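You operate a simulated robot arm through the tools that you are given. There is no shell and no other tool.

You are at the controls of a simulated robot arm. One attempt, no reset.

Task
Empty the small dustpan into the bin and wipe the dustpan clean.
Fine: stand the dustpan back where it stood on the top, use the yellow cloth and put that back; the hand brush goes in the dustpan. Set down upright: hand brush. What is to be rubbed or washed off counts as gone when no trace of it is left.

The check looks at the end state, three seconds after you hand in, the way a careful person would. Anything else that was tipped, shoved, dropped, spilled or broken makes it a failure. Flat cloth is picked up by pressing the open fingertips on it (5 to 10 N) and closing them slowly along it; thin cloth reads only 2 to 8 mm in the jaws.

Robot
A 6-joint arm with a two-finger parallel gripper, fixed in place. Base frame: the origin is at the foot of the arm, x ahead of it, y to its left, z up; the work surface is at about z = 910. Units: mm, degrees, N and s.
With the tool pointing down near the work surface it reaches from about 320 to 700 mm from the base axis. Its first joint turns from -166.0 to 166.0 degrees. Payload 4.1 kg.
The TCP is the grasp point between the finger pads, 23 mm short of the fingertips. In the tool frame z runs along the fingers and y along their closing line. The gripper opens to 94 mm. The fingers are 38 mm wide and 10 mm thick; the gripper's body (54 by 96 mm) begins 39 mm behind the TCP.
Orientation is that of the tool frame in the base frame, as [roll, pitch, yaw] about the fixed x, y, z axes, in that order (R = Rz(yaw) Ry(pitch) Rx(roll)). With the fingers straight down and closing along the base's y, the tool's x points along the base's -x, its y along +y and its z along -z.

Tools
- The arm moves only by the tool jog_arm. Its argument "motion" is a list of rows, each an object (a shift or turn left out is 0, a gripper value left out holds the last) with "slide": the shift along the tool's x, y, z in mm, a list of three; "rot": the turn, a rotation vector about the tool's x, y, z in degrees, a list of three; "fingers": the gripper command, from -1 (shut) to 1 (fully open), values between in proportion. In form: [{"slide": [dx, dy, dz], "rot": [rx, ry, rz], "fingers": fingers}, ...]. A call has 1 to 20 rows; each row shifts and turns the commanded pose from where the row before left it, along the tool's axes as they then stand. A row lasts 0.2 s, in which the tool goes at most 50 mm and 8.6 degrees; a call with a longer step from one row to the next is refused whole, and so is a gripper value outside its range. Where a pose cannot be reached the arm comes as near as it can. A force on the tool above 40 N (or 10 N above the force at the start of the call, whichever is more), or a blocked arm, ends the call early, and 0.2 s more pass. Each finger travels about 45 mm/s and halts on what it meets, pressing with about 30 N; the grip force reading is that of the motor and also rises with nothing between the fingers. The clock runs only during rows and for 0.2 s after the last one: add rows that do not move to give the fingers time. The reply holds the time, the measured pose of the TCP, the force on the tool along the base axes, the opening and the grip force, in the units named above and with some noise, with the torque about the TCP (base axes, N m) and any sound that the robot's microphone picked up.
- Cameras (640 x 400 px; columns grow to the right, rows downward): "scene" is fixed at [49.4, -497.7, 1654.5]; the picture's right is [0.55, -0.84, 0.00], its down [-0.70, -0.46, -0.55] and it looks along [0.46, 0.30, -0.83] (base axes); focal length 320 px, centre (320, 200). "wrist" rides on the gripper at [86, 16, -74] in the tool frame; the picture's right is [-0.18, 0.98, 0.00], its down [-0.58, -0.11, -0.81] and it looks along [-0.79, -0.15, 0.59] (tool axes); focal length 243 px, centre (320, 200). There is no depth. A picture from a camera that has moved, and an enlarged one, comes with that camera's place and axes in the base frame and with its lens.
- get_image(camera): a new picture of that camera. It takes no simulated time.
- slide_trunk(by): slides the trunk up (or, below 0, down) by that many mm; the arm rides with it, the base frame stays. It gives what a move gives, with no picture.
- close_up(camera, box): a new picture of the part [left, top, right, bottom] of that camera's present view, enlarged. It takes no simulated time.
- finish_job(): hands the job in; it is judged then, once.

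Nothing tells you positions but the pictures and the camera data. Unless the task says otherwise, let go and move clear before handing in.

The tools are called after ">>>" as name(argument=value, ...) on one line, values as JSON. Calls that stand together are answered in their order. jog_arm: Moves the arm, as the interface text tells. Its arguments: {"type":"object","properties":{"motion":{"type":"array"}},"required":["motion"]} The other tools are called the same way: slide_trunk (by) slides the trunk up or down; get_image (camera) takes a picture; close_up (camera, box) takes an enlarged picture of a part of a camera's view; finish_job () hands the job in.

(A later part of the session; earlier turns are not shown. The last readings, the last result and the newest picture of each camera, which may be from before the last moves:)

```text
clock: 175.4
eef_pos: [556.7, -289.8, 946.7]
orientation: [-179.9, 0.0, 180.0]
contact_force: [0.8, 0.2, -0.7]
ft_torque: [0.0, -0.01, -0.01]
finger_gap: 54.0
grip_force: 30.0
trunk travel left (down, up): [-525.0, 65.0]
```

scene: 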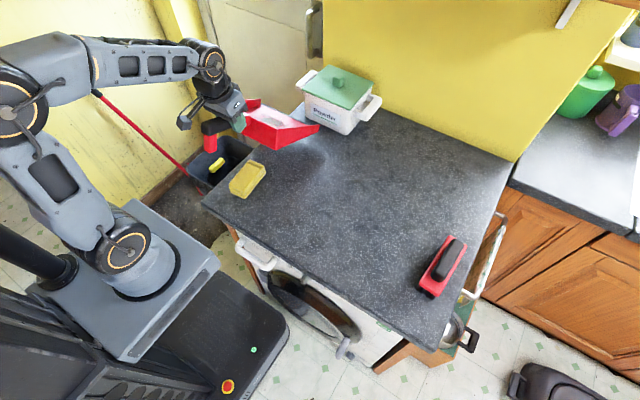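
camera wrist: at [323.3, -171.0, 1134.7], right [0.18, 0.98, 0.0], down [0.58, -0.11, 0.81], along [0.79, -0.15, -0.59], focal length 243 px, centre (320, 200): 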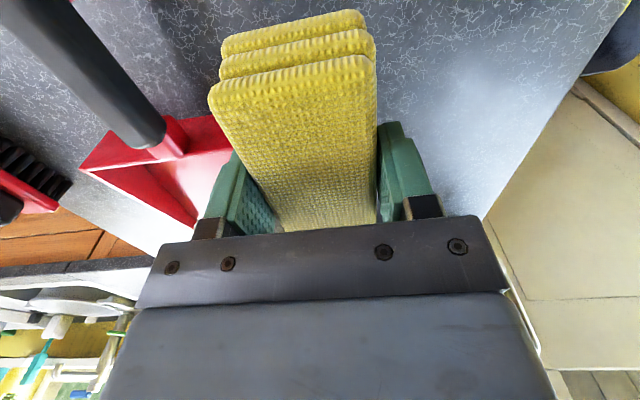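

>>> jog_arm(motion=[{"slide": [0, 0, 0.5]}, {}, {}])

>>> jog_arm(motion=[{"slide": [0, 0, 0.4]}, {}, {}])

>>> jog_arm(motion=[{"slide": [0, 0, 0.3]}, {}, {}])

```text
clock: 176.2
eef_pos: [557.9, -290.0, 945.4]
orientation: [-179.9, 0.0, 180.0]
contact_force: [-0.2, -1.0, -0.5]
ft_torque: [-0.03, 0.02, -0.01]
finger_gap: 54.5
grip_force: 30.6
trunk travel left (down, up): [-525.0, 65.0]
```

```text
clock: 177.0
eef_pos: [555.5, -289.5, 944.1]
orientation: [-179.9, 0.0, -180.0]
contact_force: [-0.1, 0.4, 2.1]
ft_torque: [0.04, -0.03, 0.01]
finger_gap: 54.2
grip_force: 30.2
trunk travel left (down, up): [-525.0, 65.0]
```

```text
clock: 177.8
eef_pos: [556.6, -289.9, 944.4]
orientation: [-179.9, 0.1, -180.0]
contact_force: [0.9, 0.5, 4.6]
ft_torque: [0.07, 0.0, -0.01]
finger_gap: 54.4
grip_force: 29.1
trunk travel left (down, up): [-525.0, 65.0]
```

Contact is about 5 N. Starting a twist-and-sweep pass toward -y.

>>> jog_arm(motion=[{"slide": [0, 0, 0.15]}, {"slide": [0, -3, 0], "rot": [0, 0, 8]}, {"slide": [-0.42, -2.97, 0], "rot": [0, 0, 8]}, {"slide": [-0.83, -2.88, 0], "rot": [0, 0, -8]}, {"slide": [-0.42, -2.97, 0], "rot": [0, 0, -8]}, {"slide": [0, -3, 0], "rot": [0, 0, -8]}, {"slide": [0.42, -2.97, 0], "rot": [0, 0, -8]}, {"slide": [0.83, -2.88, 0], "rot": [0, 0, 8]}, {"slide": [0.42, -2.97, 0], "rot": [0, 0, 8]}, {"slide": [0, -3, 0], "rot": [0, 0, 8]}, {"slide": [-0.42, -2.97, 0], "rot": [0, 0, 8]}, {"slide": [-0.83, -2.88, 0], "rot": [0, 0, -8]}, {"slide": [-0.42, -2.97, 0], "rot": [0, 0, -8]}, {"slide": [0, -3, 0], "rot": [0, 0, -8]}, {"slide": [0.42, -2.97, 0], "rot": [0, 0, -8]}, {"slide": [0.83, -2.88, 0], "rot": [0, 0, 8]}, {"slide": [0.42, -2.97, 0], "rot": [0, 0, 8]}])

>>> close_up(camera="scene", box=[290, 130, 450, 270])

```text
clock: 181.4
eef_pos: [557.0, -337.8, 944.8]
orientation: [-179.9, 0.0, -180.0]
contact_force: [-0.3, 0.3, 6.5]
ft_torque: [0.05, -0.03, 0.19]
finger_gap: 54.1
grip_force: 30.2
trunk travel left (down, up): [-525.0, 65.0]
```

```text
2.86 times, centred on (370, 200) of scene
camera zoom: at [49.4, -497.7, 1654.5], right [0.55, -0.84, 0.0], down [-0.7, -0.46, -0.55], along [0.46, 0.3, -0.83], focal length 914 px, centre (177, 200)
```

zoom: 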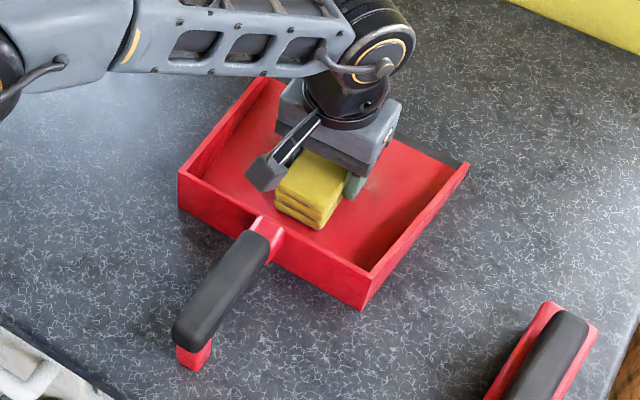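

The pan is still in place and the floor already looks much cleaner. Continuing across and back.

>>> jog_arm(motion=[{"slide": [0, -3, 0], "rot": [0, 0, 8]}, {"slide": [-0.42, -2.97, 0], "rot": [0, 0, 8]}, {"slide": [-0.83, -2.88, 0], "rot": [0, 0, -8]}, {"slide": [-0.42, -2.97, 0], "rot": [0, 0, -8]}, {"slide": [0, -3, 0], "rot": [0, 0, -8]}, {"slide": [0.42, -2.97, 0], "rot": [0, 0, -8]}, {"slide": [0.83, -2.88, 0], "rot": [0, 0, 8]}, {"slide": [0.42, -2.97, 0], "rot": [0, 0, 8]}, {"slide": [0, -3, 0], "rot": [0, 0, 8]}, {"slide": [-0.42, -2.97, 0], "rot": [0, 0, 8]}, {"slide": [-0.83, -2.88, 0], "rot": [0, 0, -8]}, {"slide": [-0.42, -2.97, 0], "rot": [0, 0, -8]}, {"slide": [0, -3, 0], "rot": [0, 0, -8]}, {"slide": [0.42, -2.97, 0], "rot": [0, 0, -8]}, {"slide": [0.83, -2.88, 0], "rot": [0, 0, 8]}, {"slide": [0.42, -2.97, 0], "rot": [0, 0, 8]}])

>>> close_up(camera="scene", box=[290, 130, 450, 270])

```text
clock: 184.8
eef_pos: [557.2, -387.2, 945.1]
orientation: [-179.8, 0.1, -180.0]
contact_force: [-0.1, -0.9, 4.4]
ft_torque: [0.02, 0.05, 0.09]
finger_gap: 54.4
grip_force: 29.8
trunk travel left (down, up): [-525.0, 65.0]
```

```text
2.86 times, centred on (370, 200) of scene
camera zoom: at [49.4, -497.7, 1654.5], right [0.55, -0.84, 0.0], down [-0.7, -0.46, -0.55], along [0.46, 0.3, -0.83], focal length 914 px, centre (177, 200)
```

zoom: 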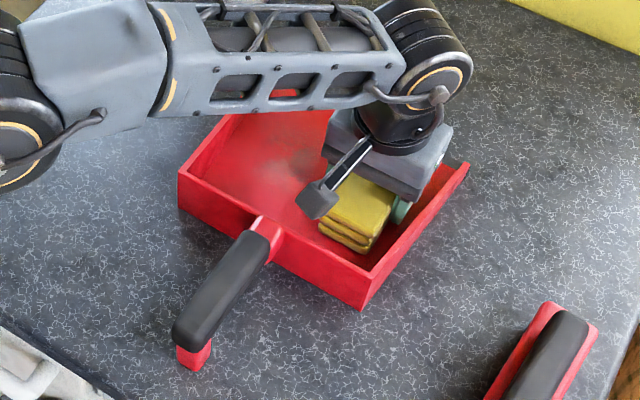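

A faint haze remains; sweeping back the other way.

>>> jog_arm(motion=[{"slide": [0, 3, 0.1], "rot": [0, 0, 8]}, {"slide": [0.42, 2.97, 0], "rot": [0, 0, 8]}, {"slide": [0.83, 2.88, 0], "rot": [0, 0, -8]}, {"slide": [0.42, 2.97, 0], "rot": [0, 0, -8]}, {"slide": [0, 3, 0], "rot": [0, 0, -8]}, {"slide": [-0.42, 2.97, 0], "rot": [0, 0, -8]}, {"slide": [-0.83, 2.88, 0], "rot": [0, 0, 8]}, {"slide": [-0.42, 2.97, 0], "rot": [0, 0, 8]}, {"slide": [0, 3, 0], "rot": [0, 0, 8]}, {"slide": [0.42, 2.97, 0], "rot": [0, 0, 8]}, {"slide": [0.83, 2.88, 0], "rot": [0, 0, -8]}, {"slide": [0.42, 2.97, 0], "rot": [0, 0, -8]}, {"slide": [0, 3, 0], "rot": [0, 0, -8]}, {"slide": [-0.42, 2.97, 0], "rot": [0, 0, -8]}, {"slide": [-0.83, 2.88, 0], "rot": [0, 0, 8]}, {"slide": [-0.42, 2.97, 0], "rot": [0, 0, 8]}])

>>> jog_arm(motion=[{"slide": [0, 3, 0], "rot": [0, 0, 8]}, {"slide": [0.42, 2.97, 0], "rot": [0, 0, 8]}, {"slide": [0.83, 2.88, 0], "rot": [0, 0, -8]}, {"slide": [0.42, 2.97, 0], "rot": [0, 0, -8]}, {"slide": [0, 3, 0], "rot": [0, 0, -8]}, {"slide": [-0.42, 2.97, 0], "rot": [0, 0, -8]}, {"slide": [-0.83, 2.88, 0], "rot": [0, 0, 8]}, {"slide": [-0.42, 2.97, 0], "rot": [0, 0, 8]}, {"slide": [0, 3, 0], "rot": [0, 0, 8]}, {"slide": [0.42, 2.97, 0], "rot": [0, 0, 8]}, {"slide": [0.83, 2.88, 0], "rot": [0, 0, -8]}, {"slide": [0.42, 2.97, 0], "rot": [0, 0, -8]}, {"slide": [0, 3, 0], "rot": [0, 0, -8]}, {"slide": [-0.42, 2.97, 0], "rot": [0, 0, -8]}, {"slide": [-0.83, 2.88, 0], "rot": [0, 0, 8]}, {"slide": [-0.42, 2.97, 0], "rot": [0, 0, 8]}])

>>> close_up(camera="scene", box=[290, 130, 450, 270])

```text
clock: 188.2
eef_pos: [556.8, -337.1, 944.0]
orientation: [-179.9, 0.1, 179.9]
contact_force: [-0.8, 1.3, 4.5]
ft_torque: [0.02, -0.03, 0.16]
finger_gap: 53.9
grip_force: 30.0
trunk travel left (down, up): [-525.0, 65.0]
```

```text
clock: 191.6
eef_pos: [557.0, -289.1, 944.4]
orientation: [-180.0, 0.1, -180.0]
contact_force: [-0.5, -0.5, 3.7]
ft_torque: [0.1, 0.09, 0.14]
finger_gap: 54.0
grip_force: 30.7
trunk travel left (down, up): [-525.0, 65.0]
```

```text
2.86 times, centred on (370, 200) of scene
camera zoom: at [49.4, -497.7, 1654.5], right [0.55, -0.84, 0.0], down [-0.7, -0.46, -0.55], along [0.46, 0.3, -0.83], focal length 914 px, centre (177, 200)
```

zoom: 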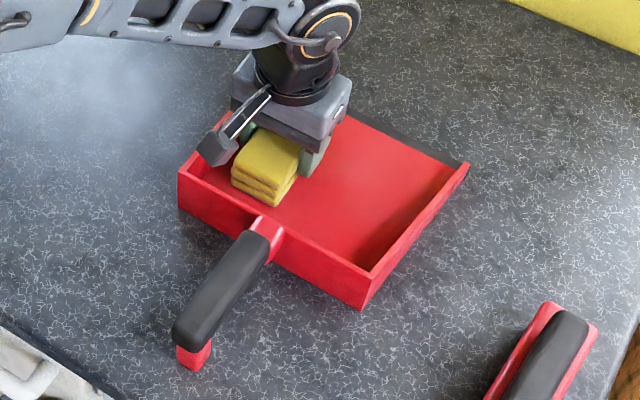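

>>> jog_arm(motion=[{"slide": [3, 1, 0.1], "rot": [0, 0, 8]}, {"slide": [3, 1, 0], "rot": [0, 0, 8]}, {"slide": [3, 1, 0], "rot": [0, 0, -8]}, {"slide": [3, 1, 0], "rot": [0, 0, -8]}, {"slide": [3, 1, 0], "rot": [0, 0, -8]}, {"slide": [3, 0, 0], "rot": [0, 0, -8]}, {"slide": [3, 0, 0], "rot": [0, 0, 8]}, {"slide": [3, 0, 0], "rot": [0, 0, 8]}, {"slide": [0, -3, 0], "rot": [0, 0, 8]}, {"slide": [-0.42, -2.97, 0], "rot": [0, 0, 8]}, {"slide": [-0.83, -2.88, 0], "rot": [0, 0, -8]}, {"slide": [-0.42, -2.97, 0], "rot": [0, 0, -8]}, {"slide": [0, -3, 0], "rot": [0, 0, -8]}, {"slide": [0.42, -2.97, 0], "rot": [0, 0, -8]}, {"slide": [0.83, -2.88, 0], "rot": [0, 0, 8]}, {"slide": [0.42, -2.97, 0], "rot": [0, 0, 8]}])

>>> jog_arm(motion=[{"slide": [0, -3, 0], "rot": [0, 0, 8]}, {"slide": [-0.42, -2.97, 0], "rot": [0, 0, 8]}, {"slide": [-0.83, -2.88, 0], "rot": [0, 0, -8]}, {"slide": [-0.42, -2.97, 0], "rot": [0, 0, -8]}, {"slide": [0, -3, 0], "rot": [0, 0, -8]}, {"slide": [0.42, -2.97, 0], "rot": [0, 0, -8]}, {"slide": [0.83, -2.88, 0], "rot": [0, 0, 8]}, {"slide": [0.42, -2.97, 0], "rot": [0, 0, 8]}, {"slide": [0, -3, 0], "rot": [0, 0, 8]}, {"slide": [-0.42, -2.97, 0], "rot": [0, 0, 8]}, {"slide": [-0.83, -2.88, 0], "rot": [0, 0, -8]}, {"slide": [-0.42, -2.97, 0], "rot": [0, 0, -8]}, {"slide": [0, -3, 0], "rot": [0, 0, -8]}, {"slide": [0.42, -2.97, 0], "rot": [0, 0, -8]}, {"slide": [0.83, -2.88, 0], "rot": [0, 0, 8]}, {"slide": [0.42, -2.97, 0], "rot": [0, 0, 8]}])

>>> close_up(camera="scene", box=[290, 130, 450, 270])

```text
clock: 195.0
eef_pos: [533.9, -309.5, 944.8]
orientation: [-179.9, 0.0, 179.9]
contact_force: [0.3, 0.8, 3.4]
ft_torque: [0.05, -0.08, 0.07]
finger_gap: 54.5
grip_force: 30.0
trunk travel left (down, up): [-525.0, 65.0]
```

```text
clock: 198.4
eef_pos: [533.2, -357.1, 945.3]
orientation: [-179.8, 0.0, -180.0]
contact_force: [-0.3, 0.3, 2.1]
ft_torque: [0.02, -0.07, 0.07]
finger_gap: 54.5
grip_force: 30.2
trunk travel left (down, up): [-525.0, 65.0]
```

```text
2.86 times, centred on (370, 200) of scene
camera zoom: at [49.4, -497.7, 1654.5], right [0.55, -0.84, 0.0], down [-0.7, -0.46, -0.55], along [0.46, 0.3, -0.83], focal length 914 px, centre (177, 200)
```

zoom: 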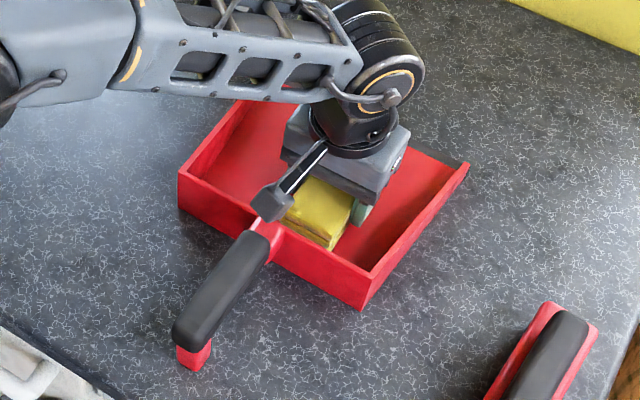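

>>> close_up(camera="scene", box=[325, 155, 425, 225])

```text
5.71 times, centred on (375, 190) of scene
camera zoom: at [49.4, -497.7, 1654.5], right [0.55, -0.84, 0.0], down [-0.7, -0.46, -0.55], along [0.46, 0.3, -0.83], focal length 1828 px, centre (6, 257)
```

zoom: 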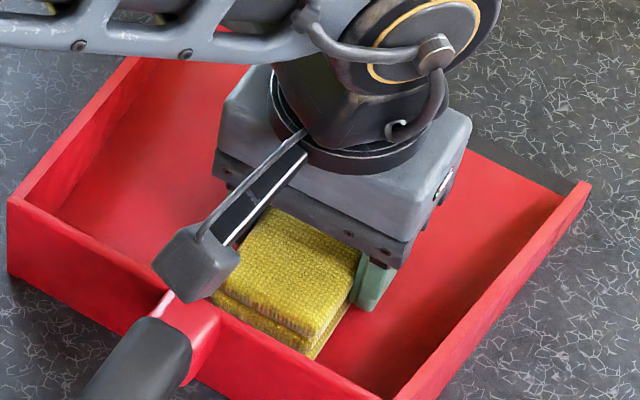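

Nearly clean; a slight dullness may remain toward the mouth side. I'll make additional passes nearer the mouth.

>>> jog_arm(motion=[{"slide": [-3, 0, 0.2], "rot": [0, 0, 8]}, {"slide": [-3, 0, 0], "rot": [0, 0, 8]}, {"slide": [-3, 0, 0], "rot": [0, 0, -8]}, {"slide": [-3, 0, 0], "rot": [0, 0, -8]}, {"slide": [-3, 0, 0], "rot": [0, 0, -8]}, {"slide": [-3, 0, 0], "rot": [0, 0, -8]}, {"slide": [-3, 0, 0], "rot": [0, 0, 8]}, {"slide": [-3, 0, 0], "rot": [0, 0, 8]}, {"slide": [-3, 0, 0], "rot": [0, 0, 8]}, {"slide": [-3, 0, 0], "rot": [0, 0, 8]}, {"slide": [-3, 0, 0], "rot": [0, 0, -8]}, {"slide": [-3, 0, 0], "rot": [0, 0, -8]}, {"slide": [-3, 0, 0], "rot": [0, 0, -8]}, {"slide": [-3, 0, 0], "rot": [0, 0, -8]}, {"slide": [-2, 0, 0], "rot": [0, 0, 8]}, {"slide": [-1, 0, 0], "rot": [0, 0, 8]}])

>>> jog_arm(motion=[{"slide": [0, 3, 0], "rot": [0, 0, 8]}, {"slide": [0.42, 2.97, 0], "rot": [0, 0, 8]}, {"slide": [0.83, 2.88, 0], "rot": [0, 0, -8]}, {"slide": [0.42, 2.97, 0], "rot": [0, 0, -8]}, {"slide": [0, 3, 0], "rot": [0, 0, -8]}, {"slide": [-0.42, 2.97, 0], "rot": [0, 0, -8]}, {"slide": [-0.83, 2.88, 0], "rot": [0, 0, 8]}, {"slide": [-0.42, 2.97, 0], "rot": [0, 0, 8]}, {"slide": [0, 3, 0], "rot": [0, 0, 8]}, {"slide": [0.42, 2.97, 0], "rot": [0, 0, 8]}, {"slide": [0.83, 2.88, 0], "rot": [0, 0, -8]}, {"slide": [0.42, 2.97, 0], "rot": [0, 0, -8]}, {"slide": [0, 3, 0], "rot": [0, 0, -8]}, {"slide": [-0.42, 2.97, 0], "rot": [0, 0, -8]}, {"slide": [-0.83, 2.88, 0], "rot": [0, 0, 8]}, {"slide": [-0.42, 2.97, 0], "rot": [0, 0, 8]}])

>>> jog_arm(motion=[{"slide": [0, 2.5, 0], "rot": [0, 0, 8]}, {"slide": [0.35, 2.5, 0], "rot": [0, 0, 8]}, {"slide": [0.7, 2.4, 0], "rot": [0, 0, -8]}, {"slide": [0.35, 2.5, 0], "rot": [0, 0, -8]}, {"slide": [0, 2.5, 0], "rot": [0, 0, -8]}, {"slide": [-0.35, 2.5, 0], "rot": [0, 0, -8]}, {"slide": [-0.7, 2.4, 0], "rot": [0, 0, 8]}, {"slide": [-0.35, 2.5, 0], "rot": [0, 0, 8]}])

>>> close_up(camera="scene", box=[290, 130, 450, 270])

```text
clock: 201.8
eef_pos: [578.3, -358.0, 943.3]
orientation: [-179.9, 0.0, 180.0]
contact_force: [-1.5, 0.4, 4.8]
ft_torque: [0.04, 0.0, 0.09]
finger_gap: 54.3
grip_force: 30.1
trunk travel left (down, up): [-525.0, 65.0]
```

```text
clock: 205.2
eef_pos: [578.5, -309.6, 944.7]
orientation: [-179.9, 0.1, -179.9]
contact_force: [-0.4, -0.2, 7.4]
ft_torque: [0.07, 0.12, 0.21]
finger_gap: 54.0
grip_force: 30.0
trunk travel left (down, up): [-525.0, 65.0]
```

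```text
clock: 207.0
eef_pos: [577.5, -289.2, 945.3]
orientation: [-179.9, 0.0, 179.9]
contact_force: [-1.2, 0.4, 4.7]
ft_torque: [0.04, -0.02, 0.21]
finger_gap: 54.1
grip_force: 29.6
trunk travel left (down, up): [-525.0, 65.0]
```

```text
2.86 times, centred on (370, 200) of scene
camera zoom: at [49.4, -497.7, 1654.5], right [0.55, -0.84, 0.0], down [-0.7, -0.46, -0.55], along [0.46, 0.3, -0.83], focal length 914 px, centre (177, 200)
```

zoom: 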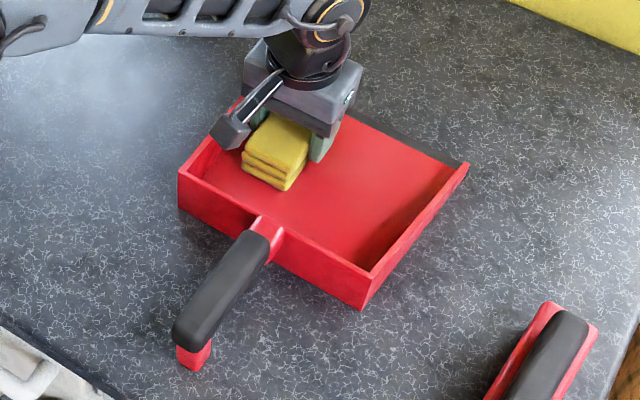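

The visible floor looks clean now. I'll lift off and inspect the whole pan.

>>> jog_arm(motion=[{"slide": [0, 0, -3]}, {"slide": [0, 0, -10]}, {"slide": [0, 0, -18]}, {"slide": [0, 0, -20]}, {"slide": [0, 0, -20]}, {"slide": [10, 10, -20]}, {"slide": [20, 20, -12]}, {"slide": [25, 30, 0]}, {"slide": [25, 30, 0]}, {"slide": [25, 30, 0]}, {"slide": [25, 30, 0]}, {"slide": [20, 30, 0]}, {"slide": [15, 25, 0]}, {"slide": [10, 15, 0]}, {}])

>>> close_up(camera="scene", box=[320, 145, 430, 240])

>>> get_image(camera="wrist")

```text
clock: 210.2
eef_pos: [402.8, -70.2, 1046.5]
orientation: [-179.9, 0.0, -180.0]
contact_force: [0.0, 0.9, -0.9]
ft_torque: [0.02, 0.01, 0.03]
finger_gap: 54.3
grip_force: 30.7
trunk travel left (down, up): [-525.0, 65.0]
```

```text
4.21 times, centred on (375, 192) of scene
camera zoom: at [49.4, -497.7, 1654.5], right [0.55, -0.84, 0.0], down [-0.7, -0.46, -0.55], along [0.46, 0.3, -0.83], focal length 1347 px, centre (88, 232)
```

zoom: 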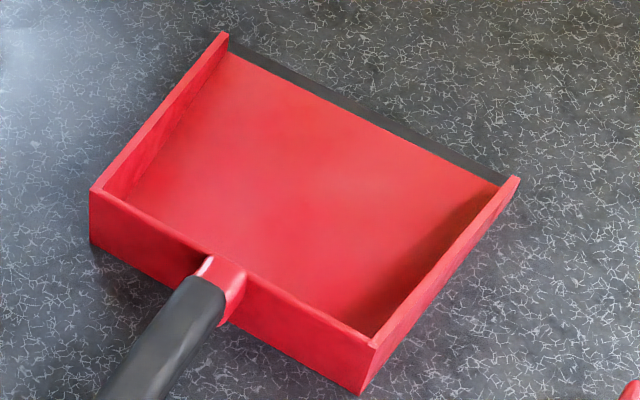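

```text
taken
camera wrist: at [316.7, -55.6, 1121.3], right [0.18, 0.98, 0.0], down [0.58, -0.11, 0.81], along [0.79, -0.15, -0.59], focal length 243 px, centre (320, 200)
```

wrist: 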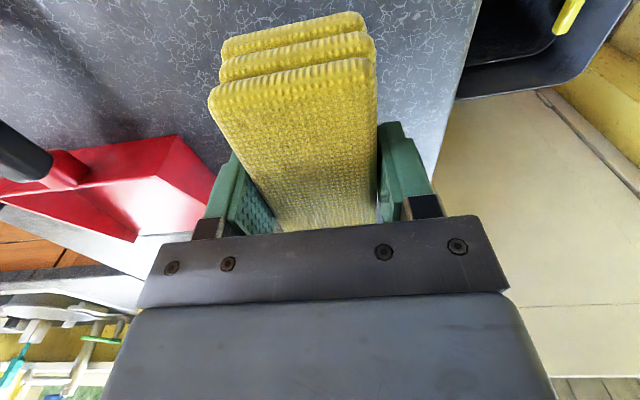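

>>> close_up(camera="scene", box=[340, 155, 410, 205])

>>> close_up(camera="scene", box=[355, 160, 395, 185])

```text
8.00 times, centred on (375, 180) of scene
camera zoom: at [49.4, -497.7, 1654.5], right [0.55, -0.84, 0.0], down [-0.7, -0.46, -0.55], along [0.46, 0.3, -0.83], focal length 2559 px, centre (-120, 360)
```

zoom: 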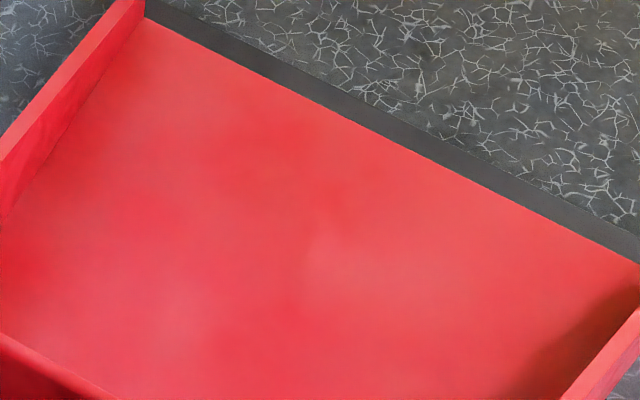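

```text
16.00 times, centred on (375, 172) of scene
camera zoom: at [49.4, -497.7, 1654.5], right [0.55, -0.84, 0.0], down [-0.7, -0.46, -0.55], along [0.46, 0.3, -0.83], focal length 5118 px, centre (-560, 640)
```

zoom: 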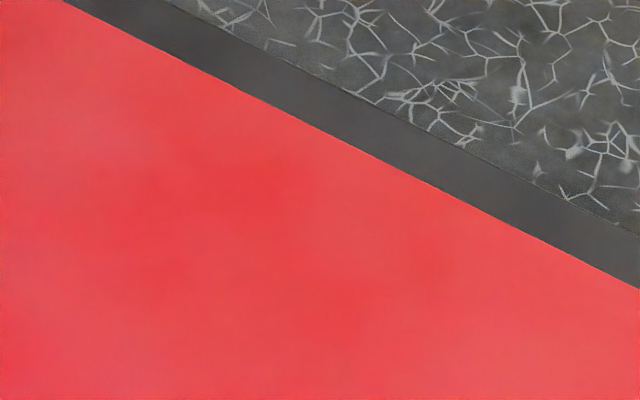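

The smear is gone as far as I can tell, but I want a second viewpoint. I'll raise the arm so the wrist camera sees into the pan past the cloth.

>>> jog_arm(motion=[{"slide": [0, 10, -20]}, {"slide": [0, 15, -30]}, {"slide": [0, 15, -30]}, {"slide": [-10, 0, -30]}, {"slide": [-10, 0, -30]}, {"slide": [-10, 0, -15]}, {}])

>>> close_up(camera="wrist", box=[0, 20, 260, 200])

```text
clock: 211.8
eef_pos: [433.3, -30.6, 1202.1]
orientation: [-179.8, 0.1, -180.0]
contact_force: [-0.7, 0.2, -0.6]
ft_torque: [0.01, 0.01, -0.01]
finger_gap: 54.0
grip_force: 29.7
trunk travel left (down, up): [-525.0, 65.0]
```

```text
2.22 times, centred on (130, 110) of wrist
camera zoom: at [346.7, -14.9, 1276.9], right [0.18, 0.98, 0.0], down [0.58, -0.11, 0.81], along [0.79, -0.15, -0.59], focal length 539 px, centre (742, 400)
```

zoom: 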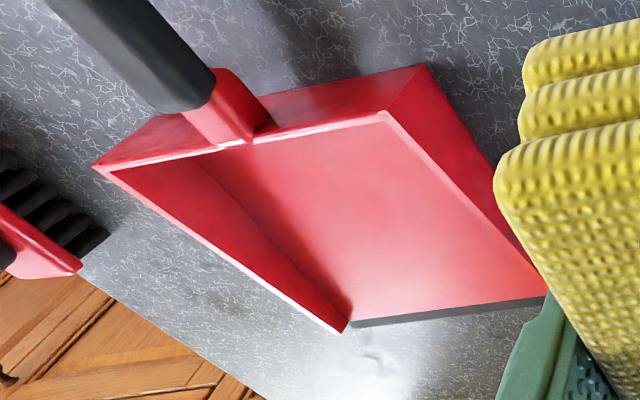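

From this angle there is only gloss, no visible smear. To be certain that no trace is left, I'll do one more full back-and-forth pass.

>>> jog_arm(motion=[{"slide": [-10, -15, 15]}, {"slide": [-20, -40, 25]}, {"slide": [-20, -40, 25]}, {"slide": [-20, -40, 25]}, {"slide": [-20, -40, 25]}, {"slide": [-20, -40, 20]}, {"slide": [-10, -25, 15]}, {"slide": [-3.7, -17.4, 10]}, {"slide": [0, 0, 20]}, {"slide": [0, 0, 25]}, {"slide": [0, 0, 22]}, {"slide": [0, 0, 15]}, {"slide": [0, 0, 8]}, {"slide": [0, 0, 4]}, {}, {}])

>>> jog_arm(motion=[{"slide": [0, 0, 0.8]}, {"slide": [0, 0, 0.5]}, {"slide": [0, 0, 0.3]}, {}])

```text
refused: row 2 steps farther than a row can; nothing moved
```

```text
clock: 212.8
eef_pos: [431.9, -28.5, 1201.1]
orientation: [-179.9, 0.0, -179.9]
contact_force: [0.8, 0.0, -0.3]
ft_torque: [0.01, -0.02, 0.01]
finger_gap: 54.3
grip_force: 29.9
trunk travel left (down, up): [-525.0, 65.0]
```

>>> jog_arm(motion=[{"slide": [-12, -20, 10]}, {"slide": [-18, -38, 20]}, {"slide": [-18, -38, 20]}, {"slide": [-18, -38, 20]}, {"slide": [-18, -38, 20]}, {"slide": [-18, -38, 20]}, {"slide": [-13, -30, 20]}, {"slide": [-10, -21, 20]}, {"slide": [0, 0, 22]}, {"slide": [0, 0, 25]}, {"slide": [0, 0, 22]}, {"slide": [0, 0, 15]}, {"slide": [0, 0, 10]}, {"slide": [0, 0, 5]}, {"slide": [0, 0, 2.5]}, {}, {}])

```text
clock: 216.4
eef_pos: [557.7, -290.9, 949.8]
orientation: [-179.9, 0.0, -180.0]
contact_force: [-0.1, 0.2, 0.0]
ft_torque: [0.0, -0.03, 0.0]
finger_gap: 54.3
grip_force: 29.7
trunk travel left (down, up): [-525.0, 65.0]
```

>>> jog_arm(motion=[{"slide": [0, 0, 2]}, {"slide": [0, 0, 1]}, {"slide": [0, 0, 0.6]}, {}, {}])

```text
clock: 217.6
eef_pos: [558.6, -291.2, 945.0]
orientation: [-179.8, 0.0, 180.0]
contact_force: [0.4, 0.0, -0.9]
ft_torque: [0.02, -0.04, 0.01]
finger_gap: 54.3
grip_force: 30.4
trunk travel left (down, up): [-525.0, 65.0]
```

>>> jog_arm(motion=[{"slide": [0, 0, 0.5]}, {}, {}])

>>> jog_arm(motion=[{"slide": [0, 0, 0.3]}, {}, {}])

```text
clock: 218.4
eef_pos: [558.0, -290.3, 945.1]
orientation: [-179.9, 0.0, -180.0]
contact_force: [-0.2, 0.0, -0.4]
ft_torque: [0.0, 0.02, -0.01]
finger_gap: 54.1
grip_force: 30.4
trunk travel left (down, up): [-525.0, 65.0]
```

```text
clock: 219.2
eef_pos: [558.5, -291.9, 944.4]
orientation: [-179.9, 0.0, -179.9]
contact_force: [-0.2, -0.2, 0.2]
ft_torque: [-0.04, 0.01, -0.02]
finger_gap: 54.4
grip_force: 30.2
trunk travel left (down, up): [-525.0, 65.0]
```

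>>> jog_arm(motion=[{"slide": [0, 0, 0.3]}, {}, {}])

>>> jog_arm(motion=[{"slide": [0, 0, 0.3]}, {}, {}])

```text
clock: 220.0
eef_pos: [558.1, -290.3, 944.9]
orientation: [-179.9, 0.1, 179.9]
contact_force: [1.0, 0.9, 0.1]
ft_torque: [0.01, -0.01, -0.01]
finger_gap: 54.2
grip_force: 30.1
trunk travel left (down, up): [-525.0, 65.0]
```

```text
clock: 220.8
eef_pos: [558.6, -290.7, 944.6]
orientation: [-179.9, 0.1, -180.0]
contact_force: [1.1, 0.1, 2.4]
ft_torque: [0.07, -0.01, -0.04]
finger_gap: 54.1
grip_force: 30.3
trunk travel left (down, up): [-525.0, 65.0]
```

>>> jog_arm(motion=[{"slide": [0, 0, 0.35]}, {"slide": [0, -3, 0], "rot": [0, 0, 8]}, {"slide": [-0.42, -2.97, 0], "rot": [0, 0, 8]}, {"slide": [-0.83, -2.88, 0], "rot": [0, 0, -8]}, {"slide": [-0.42, -2.97, 0], "rot": [0, 0, -8]}, {"slide": [0, -3, 0], "rot": [0, 0, -8]}, {"slide": [0.42, -2.97, 0], "rot": [0, 0, -8]}, {"slide": [0.83, -2.88, 0], "rot": [0, 0, 8]}, {"slide": [0.42, -2.97, 0], "rot": [0, 0, 8]}, {"slide": [0, -3, 0], "rot": [0, 0, 8]}, {"slide": [-0.42, -2.97, 0], "rot": [0, 0, 8]}, {"slide": [-0.83, -2.88, 0], "rot": [0, 0, -8]}, {"slide": [-0.42, -2.97, 0], "rot": [0, 0, -8]}, {"slide": [0, -3, 0], "rot": [0, 0, -8]}, {"slide": [0.42, -2.97, 0], "rot": [0, 0, -8]}, {"slide": [0.83, -2.88, 0], "rot": [0, 0, 8]}, {"slide": [0.42, -2.97, 0], "rot": [0, 0, 8]}])

>>> jog_arm(motion=[{"slide": [0, -3, 0], "rot": [0, 0, 8]}, {"slide": [-0.42, -2.97, 0], "rot": [0, 0, 8]}, {"slide": [-0.83, -2.88, 0], "rot": [0, 0, -8]}, {"slide": [-0.42, -2.97, 0], "rot": [0, 0, -8]}, {"slide": [0, -3, 0], "rot": [0, 0, -8]}, {"slide": [0.42, -2.97, 0], "rot": [0, 0, -8]}, {"slide": [0.83, -2.88, 0], "rot": [0, 0, 8]}, {"slide": [0.42, -2.97, 0], "rot": [0, 0, 8]}, {"slide": [0, -3, 0], "rot": [0, 0, 8]}, {"slide": [-0.42, -2.97, 0], "rot": [0, 0, 8]}, {"slide": [-0.83, -2.88, 0], "rot": [0, 0, -8]}, {"slide": [-0.42, -2.97, 0], "rot": [0, 0, -8]}, {"slide": [0, -3, 0], "rot": [0, 0, -8]}, {"slide": [0.42, -2.97, 0], "rot": [0, 0, -8]}, {"slide": [0.83, -2.88, 0], "rot": [0, 0, 8]}, {"slide": [0.42, -2.97, 0], "rot": [0, 0, 8]}])

>>> close_up(camera="scene", box=[290, 130, 450, 270])

```text
clock: 224.4
eef_pos: [557.8, -338.9, 944.3]
orientation: [-180.0, 0.0, -180.0]
contact_force: [-0.6, 0.5, 4.6]
ft_torque: [0.06, -0.07, 0.1]
finger_gap: 54.3
grip_force: 30.1
trunk travel left (down, up): [-525.0, 65.0]
```

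```text
clock: 227.8
eef_pos: [558.2, -387.7, 944.5]
orientation: [-179.8, 0.1, -180.0]
contact_force: [0.1, 0.5, 1.3]
ft_torque: [0.02, -0.06, 0.03]
finger_gap: 54.0
grip_force: 30.4
trunk travel left (down, up): [-525.0, 65.0]
```

```text
2.86 times, centred on (370, 200) of scene
camera zoom: at [49.4, -497.7, 1654.5], right [0.55, -0.84, 0.0], down [-0.7, -0.46, -0.55], along [0.46, 0.3, -0.83], focal length 914 px, centre (177, 200)
```

zoom: 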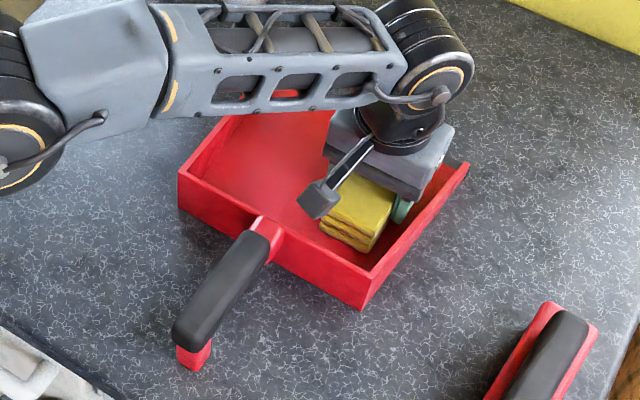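

Clean across that side. One return sweep with a bit more pressure, then done wiping.

>>> jog_arm(motion=[{"slide": [0, 3, 0.25], "rot": [0, 0, 8]}, {"slide": [0.42, 2.97, 0], "rot": [0, 0, 8]}, {"slide": [0.83, 2.88, 0], "rot": [0, 0, -8]}, {"slide": [0.42, 2.97, 0], "rot": [0, 0, -8]}, {"slide": [0, 3, 0], "rot": [0, 0, -8]}, {"slide": [-0.42, 2.97, 0], "rot": [0, 0, -8]}, {"slide": [-0.83, 2.88, 0], "rot": [0, 0, 8]}, {"slide": [-0.42, 2.97, 0], "rot": [0, 0, 8]}, {"slide": [0, 3, 0], "rot": [0, 0, 8]}, {"slide": [0.42, 2.97, 0], "rot": [0, 0, 8]}, {"slide": [0.83, 2.88, 0], "rot": [0, 0, -8]}, {"slide": [0.42, 2.97, 0], "rot": [0, 0, -8]}, {"slide": [0, 3, 0], "rot": [0, 0, -8]}, {"slide": [-0.42, 2.97, 0], "rot": [0, 0, -8]}, {"slide": [-0.83, 2.88, 0], "rot": [0, 0, 8]}, {"slide": [-0.42, 2.97, 0], "rot": [0, 0, 8]}])

>>> jog_arm(motion=[{"slide": [0, 3, 0], "rot": [0, 0, 8]}, {"slide": [0.42, 2.97, 0], "rot": [0, 0, 8]}, {"slide": [0.83, 2.88, 0], "rot": [0, 0, -8]}, {"slide": [0.42, 2.97, 0], "rot": [0, 0, -8]}, {"slide": [0, 3, 0], "rot": [0, 0, -8]}, {"slide": [-0.42, 2.97, 0], "rot": [0, 0, -8]}, {"slide": [-0.83, 2.88, 0], "rot": [0, 0, 8]}, {"slide": [-0.42, 2.97, 0], "rot": [0, 0, 8]}, {"slide": [0, 3, 0], "rot": [0, 0, 8]}, {"slide": [0.42, 2.97, 0], "rot": [0, 0, 8]}, {"slide": [0.83, 2.88, 0], "rot": [0, 0, -8]}, {"slide": [0.42, 2.97, 0], "rot": [0, 0, -8]}, {"slide": [0, 3, 0], "rot": [0, 0, -8]}, {"slide": [-0.42, 2.97, 0], "rot": [0, 0, -8]}, {"slide": [-0.83, 2.88, 0], "rot": [0, 0, 8]}, {"slide": [-0.42, 2.97, 0], "rot": [0, 0, 8]}])

>>> jog_arm(motion=[{"slide": [0, 0, -3]}, {"slide": [0, 0, -10]}, {"slide": [0, 0, -18]}, {"slide": [0, 0, -20]}, {"slide": [0, 0, -20]}, {"slide": [10, 10, -20]}, {"slide": [20, 20, -12]}, {"slide": [25, 35, 0]}, {"slide": [25, 35, 0]}, {"slide": [25, 35, 0]}, {"slide": [22, 35, 0]}, {"slide": [15, 35, 0]}, {"slide": [10, 35, 0]}, {"slide": [5, 24, 0]}, {}])

>>> close_up(camera="scene", box=[320, 145, 430, 240])

```text
clock: 231.2
eef_pos: [557.9, -338.9, 944.0]
orientation: [-179.8, 0.0, -179.9]
contact_force: [-0.7, 0.0, 6.5]
ft_torque: [0.05, 0.08, 0.21]
finger_gap: 54.2
grip_force: 29.7
trunk travel left (down, up): [-525.0, 65.0]
```

```text
clock: 234.6
eef_pos: [558.6, -292.7, 943.7]
orientation: [-179.9, 0.1, -180.0]
contact_force: [-0.8, -0.9, 5.9]
ft_torque: [0.04, 0.12, 0.18]
finger_gap: 54.4
grip_force: 30.1
trunk travel left (down, up): [-525.0, 65.0]
```

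```text
clock: 237.8
eef_pos: [401.6, -25.4, 1044.9]
orientation: [-179.9, -0.1, -180.0]
contact_force: [-0.2, 0.2, -0.1]
ft_torque: [-0.02, 0.0, 0.01]
finger_gap: 54.2
grip_force: 29.4
trunk travel left (down, up): [-525.0, 65.0]
```

```text
4.21 times, centred on (375, 192) of scene
camera zoom: at [49.4, -497.7, 1654.5], right [0.55, -0.84, 0.0], down [-0.7, -0.46, -0.55], along [0.46, 0.3, -0.83], focal length 1347 px, centre (88, 232)
```

zoom: 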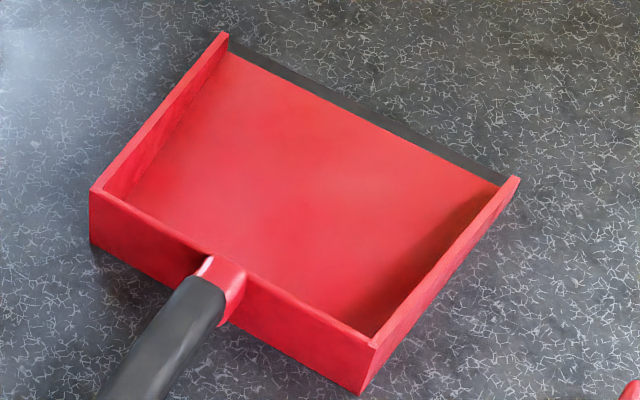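

The pan is clean; the remaining tonal variation matches the earlier image, so it is only lighting. I'll put the cloth back exactly where it was, at the same position and yaw.

>>> jog_arm(motion=[{"slide": [0, 0, 5], "rot": [0, 0, -1.4]}, {"slide": [0.8, -1.1, 10], "rot": [0, 0, -1.5]}, {"slide": [0, 0, 15], "rot": [0, 0, -1.4]}, {"slide": [0, 0, 18]}, {"slide": [0, 0, 18]}, {"slide": [0, 0, 16]}, {"slide": [0, 0, 10]}, {"slide": [0, 0, 6]}, {"slide": [0, 0, 3]}, {"slide": [0, 0, 1]}, {}, {}])

```text
clock: 240.4
eef_pos: [401.0, -27.7, 945.0]
orientation: [-179.9, 0.0, -175.7]
contact_force: [-0.9, 0.3, -0.1]
ft_torque: [-0.02, 0.02, 0.0]
finger_gap: 54.0
grip_force: 29.8
trunk travel left (down, up): [-525.0, 65.0]
```

>>> jog_arm(motion=[{"slide": [0, 0, 1.5]}, {"slide": [0, 0, 1]}, {"slide": [0, 0, 0.7]}, {}, {}])

>>> close_up(camera="scene", box=[200, 120, 320, 220])

```text
clock: 241.6
eef_pos: [400.1, -27.1, 940.9]
orientation: [-179.9, 0.0, -175.6]
contact_force: [0.6, -0.3, 0.1]
ft_torque: [0.01, -0.02, -0.01]
finger_gap: 54.1
grip_force: 30.0
trunk travel left (down, up): [-525.0, 65.0]
```

```text
4.00 times, centred on (260, 170) of scene
camera zoom: at [49.4, -497.7, 1654.5], right [0.55, -0.84, 0.0], down [-0.7, -0.46, -0.55], along [0.46, 0.3, -0.83], focal length 1280 px, centre (560, 320)
```

zoom: 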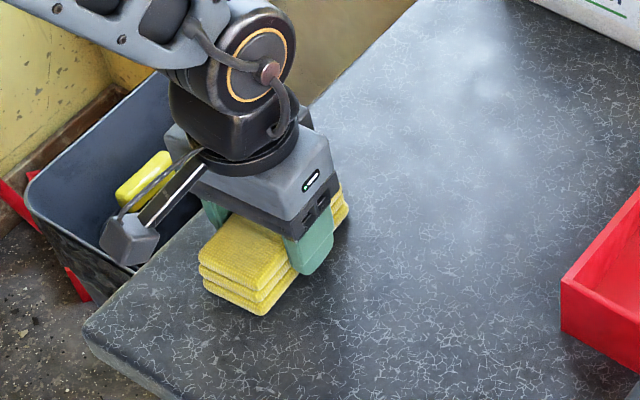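

>>> jog_arm(motion=[{"slide": [0, 0, 0.6]}, {"slide": [0, 0, 0.5]}, {}, {"fingers": 0.2}, {"fingers": 0.35}, {"fingers": 0.6}, {"fingers": 1}, {}, {}])

>>> close_up(camera="scene", box=[200, 120, 320, 220])

```text
clock: 243.6
eef_pos: [400.4, -27.4, 939.3]
orientation: [-179.8, 0.0, -175.6]
contact_force: [-0.6, 0.1, 0.1]
ft_torque: [0.04, -0.04, -0.01]
finger_gap: 93.9
grip_force: 0.0
trunk travel left (down, up): [-525.0, 65.0]
```

```text
4.00 times, centred on (260, 170) of scene
camera zoom: at [49.4, -497.7, 1654.5], right [0.55, -0.84, 0.0], down [-0.7, -0.46, -0.55], along [0.46, 0.3, -0.83], focal length 1280 px, centre (560, 320)
```

zoom: 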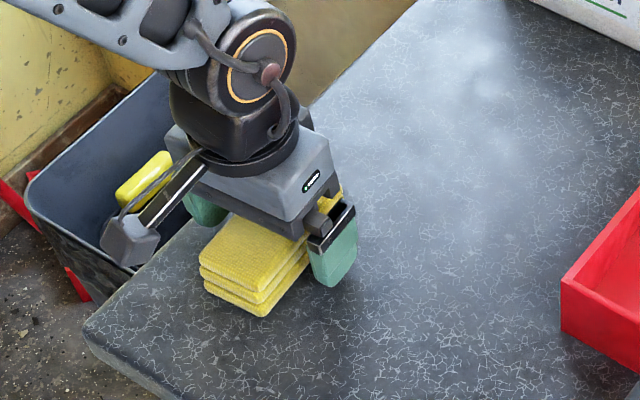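

The cloth is back in place, neatly stacked. I'll raise the gripper and move toward the brush for a closer look.

>>> jog_arm(motion=[{"slide": [0, 0, -10]}, {"slide": [0, 0, -25]}, {"slide": [0, 0, -35]}, {"slide": [0, 0, -35]}, {"slide": [0, 0, -35]}, {"slide": [0, 0, -30], "rot": [0, 0, 4.3]}, {"slide": [-2, -45, 0]}, {"slide": [-2, -45, 0]}, {"slide": [-2, -45, 0]}, {"slide": [-2, -45, 0]}, {"slide": [-2, -45, 0]}, {"slide": [-2, -45, 0]}, {"slide": [-2, -45, 0]}, {"slide": [-2, -45, 0]}, {"slide": [-2, -45, 0]}, {"slide": [-2, -45, 0]}, {}, {}])

>>> get_image(camera="wrist")

>>> get_image(camera="scene")

```text
clock: 247.4
eef_pos: [419.8, -477.2, 1111.3]
orientation: [-179.9, 0.0, -179.9]
contact_force: [-0.1, 0.2, 0.0]
ft_torque: [0.0, -0.01, -0.01]
finger_gap: 93.9
grip_force: 0.1
trunk travel left (down, up): [-525.0, 65.0]
```

```text
taken
camera wrist: at [333.9, -462.9, 1185.8], right [0.18, 0.98, 0.0], down [0.58, -0.11, 0.81], along [0.79, -0.15, -0.59], focal length 243 px, centre (320, 200)
```

wrist: 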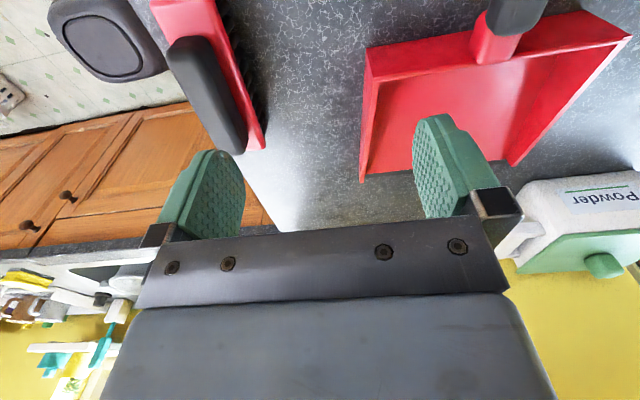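

```text
taken
```

scene: 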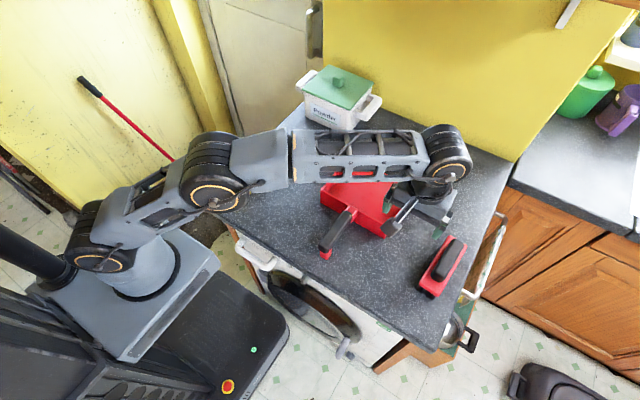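

>>> close_up(camera="wrist", box=[120, 0, 300, 170])

>>> close_up(camera="scene", box=[400, 215, 500, 310])

```text
2.35 times, centred on (210, 85) of wrist
camera zoom: at [333.9, -462.9, 1185.8], right [0.18, 0.98, 0.0], down [0.58, -0.11, 0.81], along [0.79, -0.15, -0.59], focal length 571 px, centre (579, 471)
```

zoom: 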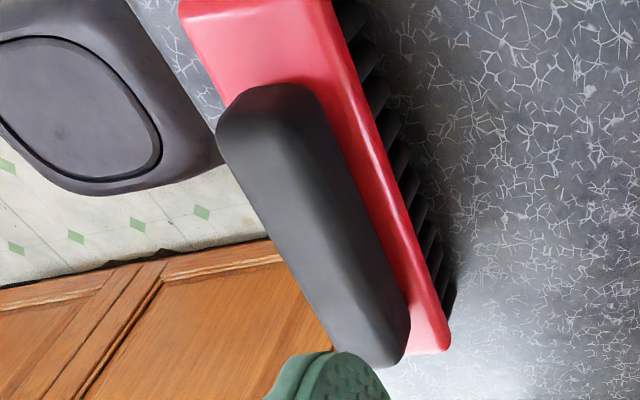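

```text
4.21 times, centred on (450, 262) of scene
camera zoom: at [49.4, -497.7, 1654.5], right [0.55, -0.84, 0.0], down [-0.7, -0.46, -0.55], along [0.46, 0.3, -0.83], focal length 1347 px, centre (-227, -63)
```

zoom: 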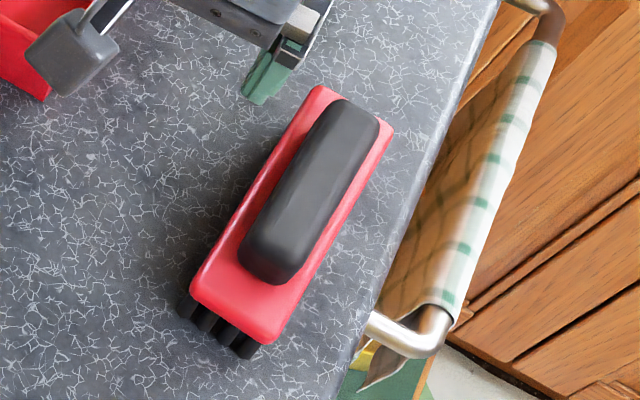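

The brush is centred near (442, -584), yawed about -4°. Its handle top is at z≈982 and the red body top at ≈955. It is near the reach limit, so I'll raise the trunk 60 mm and tilt the fingers slightly outward.

>>> slide_trunk(by=60)

>>> jog_arm(motion=[{"rot": [0, 0, 4]}, {"rot": [0, -5.7, 0]}, {"rot": [0, -5.7, 0]}, {"rot": [0, -5.6, 0]}, {}, {}])

```text
clock: 248.4
eef_pos: [419.7, -477.5, 1171.5]
orientation: [-179.9, 0.0, 180.0]
contact_force: [-0.3, -0.2, -1.0]
ft_torque: [0.0, -0.02, -0.01]
finger_gap: 94.3
grip_force: 0.1
trunk travel left (down, up): [-585.0, 5.0]
```

```text
clock: 249.8
eef_pos: [419.7, -477.4, 1171.6]
orientation: [180.0, 17.1, 176.1]
contact_force: [-0.1, 0.1, -0.2]
ft_torque: [0.02, -0.02, -0.01]
finger_gap: 94.0
grip_force: 0.0
trunk travel left (down, up): [-585.0, 5.0]
```

>>> jog_arm(motion=[{"slide": [8.8, 0, 28.7]}, {"slide": [8.8, 0, 28.7]}, {"slide": [8.8, 0, 28.7]}, {"slide": [8.8, 0, 28.7]}, {"slide": [-3.7, -26.4, 1.1]}, {"slide": [-3.7, -26.5, 1.1]}, {"slide": [-3.7, -26.5, 1.1]}, {"slide": [-3.7, -26.4, 1.2]}, {}, {}])

>>> get_image(camera="wrist")

>>> close_up(camera="scene", box=[390, 200, 500, 300])

```text
clock: 252.0
eef_pos: [424.6, -570.1, 1051.4]
orientation: [-179.8, 17.0, 176.1]
contact_force: [-0.5, -0.3, 0.0]
ft_torque: [0.02, 0.01, 0.03]
finger_gap: 93.8
grip_force: 0.1
out of reach, approached as far as the arm can: row 8
trunk travel left (down, up): [-585.0, 5.0]
```

```text
taken
camera wrist: at [322.0, -549.1, 1097.4], right [0.24, 0.97, 0.05], down [0.31, -0.13, 0.94], along [0.92, -0.21, -0.33], focal length 243 px, centre (320, 200)
```

wrist: 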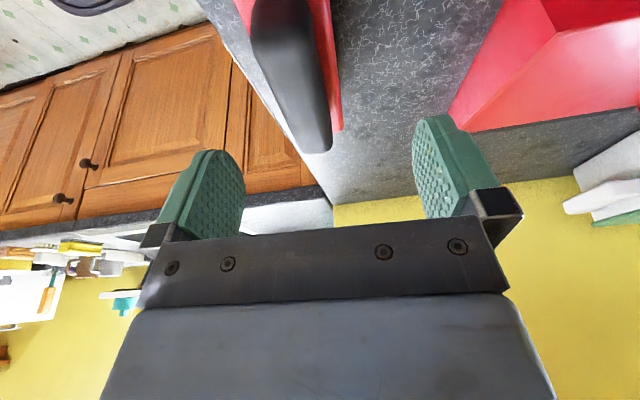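

```text
4.00 times, centred on (445, 250) of scene
camera zoom: at [49.4, -497.7, 1654.5], right [0.55, -0.84, 0.0], down [-0.7, -0.46, -0.55], along [0.46, 0.3, -0.83], focal length 1280 px, centre (-180, 0)
```

zoom: 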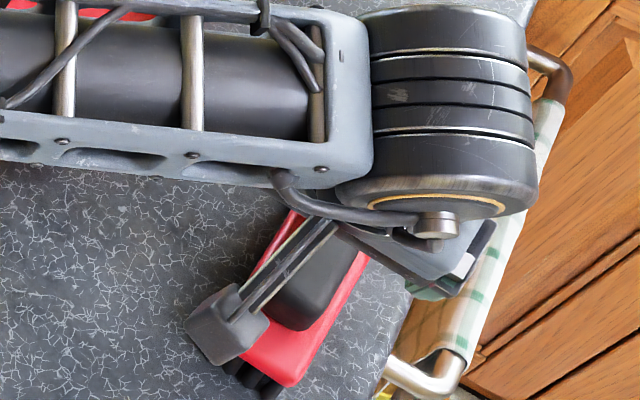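

Reach is limited higher up, so I'll lower first and then shift the last bit sideways.

>>> jog_arm(motion=[{"slide": [4.4, 0, 14.3]}, {"slide": [4.4, 0, 14.3]}, {"slide": [2.0, -4.5, 7.5]}, {"slide": [-1, -4.5, 0.3]}, {"slide": [-1, -4, 0.3]}, {}, {}])

>>> get_image(camera="wrist")

```text
clock: 253.6
eef_pos: [423.6, -574.7, 1013.4]
orientation: [-179.9, 17.0, 176.1]
contact_force: [-0.3, 0.6, -0.4]
ft_torque: [0.03, -0.02, -0.01]
finger_gap: 94.0
grip_force: 0.1
out of reach, approached as far as the arm can: row 4, 5
trunk travel left (down, up): [-585.0, 5.0]
```

```text
taken
camera wrist: at [321.1, -553.8, 1059.3], right [0.24, 0.97, 0.05], down [0.31, -0.13, 0.94], along [0.92, -0.21, -0.33], focal length 243 px, centre (320, 200)
```

wrist: 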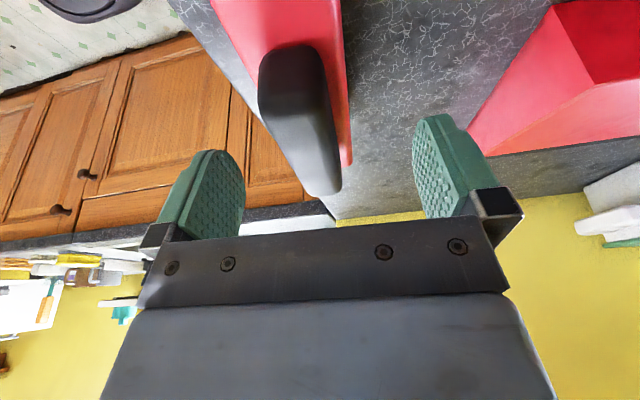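

>>> jog_arm(motion=[{"rot": [0, -5, 0]}, {"slide": [6, 0, -2.4]}, {"slide": [5, -3, -2]}, {"slide": [0, -4.5, 0]}, {}, {}])

>>> get_image(camera="wrist")

```text
clock: 255.0
eef_pos: [411.7, -582.2, 1012.3]
orientation: [-179.9, 22.1, 176.0]
contact_force: [0.5, -0.8, -0.4]
ft_torque: [0.03, 0.03, 0.02]
finger_gap: 93.9
grip_force: 0.1
trunk travel left (down, up): [-585.0, 5.0]
```

```text
taken
camera wrist: at [305.1, -560.5, 1049.6], right [0.24, 0.97, 0.07], down [0.23, -0.12, 0.97], along [0.94, -0.21, -0.25], focal length 243 px, centre (320, 200)
```

wrist: 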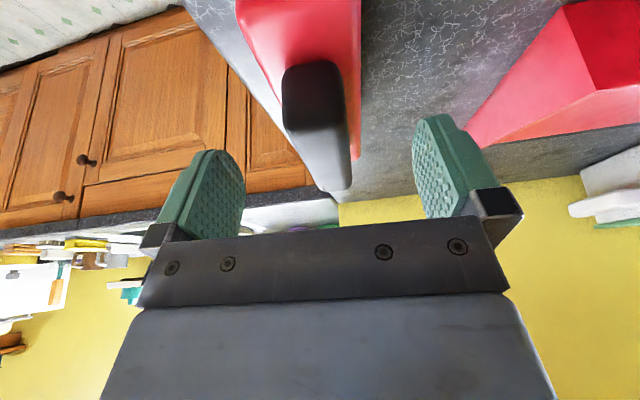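

The handle is nicely between the open fingers. I'll move 10 mm further along it and lower to the grasp height.

>>> jog_arm(motion=[{"slide": [-4.6, 0, 1.9]}, {"slide": [-4.6, -0.5, 1.9]}, {"slide": [3, 0, 7.4]}, {"slide": [3, 0, 7.4]}, {"slide": [1.9, 0, 4.6]}, {"slide": [0.75, 0, 1.85]}, {}, {}])

>>> get_image(camera="wrist")

>>> close_up(camera="scene", box=[390, 200, 500, 300])

```text
clock: 256.8
eef_pos: [421.2, -584.9, 990.5]
orientation: [-180.0, 22.0, 176.1]
contact_force: [0.1, 0.4, -0.5]
ft_torque: [0.02, 0.02, -0.01]
finger_gap: 94.0
grip_force: 0.1
trunk travel left (down, up): [-585.0, 5.0]
```

```text
taken
camera wrist: at [314.6, -561.8, 1026.6], right [0.24, 0.97, 0.07], down [0.23, -0.12, 0.97], along [0.94, -0.21, -0.25], focal length 243 px, centre (320, 200)
```

wrist: 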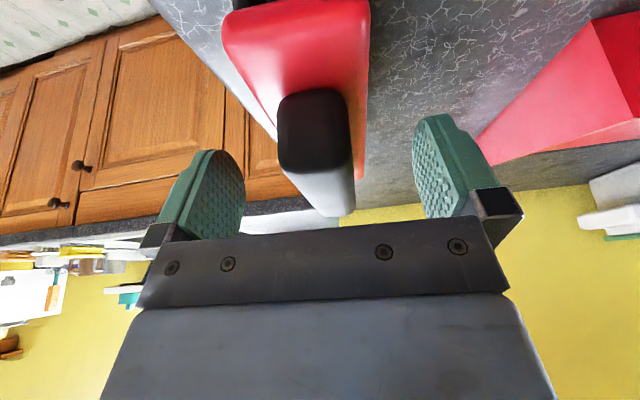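

```text
4.00 times, centred on (445, 250) of scene
camera zoom: at [49.4, -497.7, 1654.5], right [0.55, -0.84, 0.0], down [-0.7, -0.46, -0.55], along [0.46, 0.3, -0.83], focal length 1280 px, centre (-180, 0)
```

zoom: 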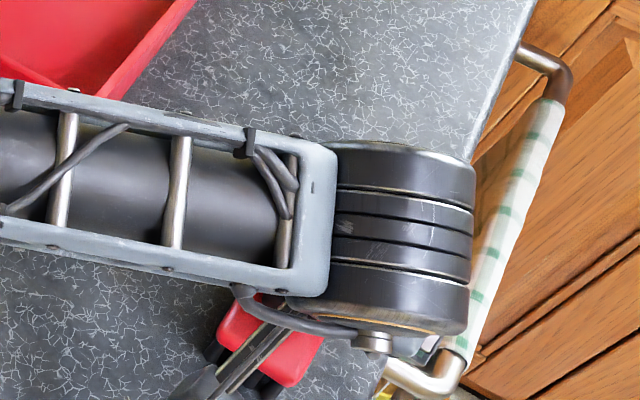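

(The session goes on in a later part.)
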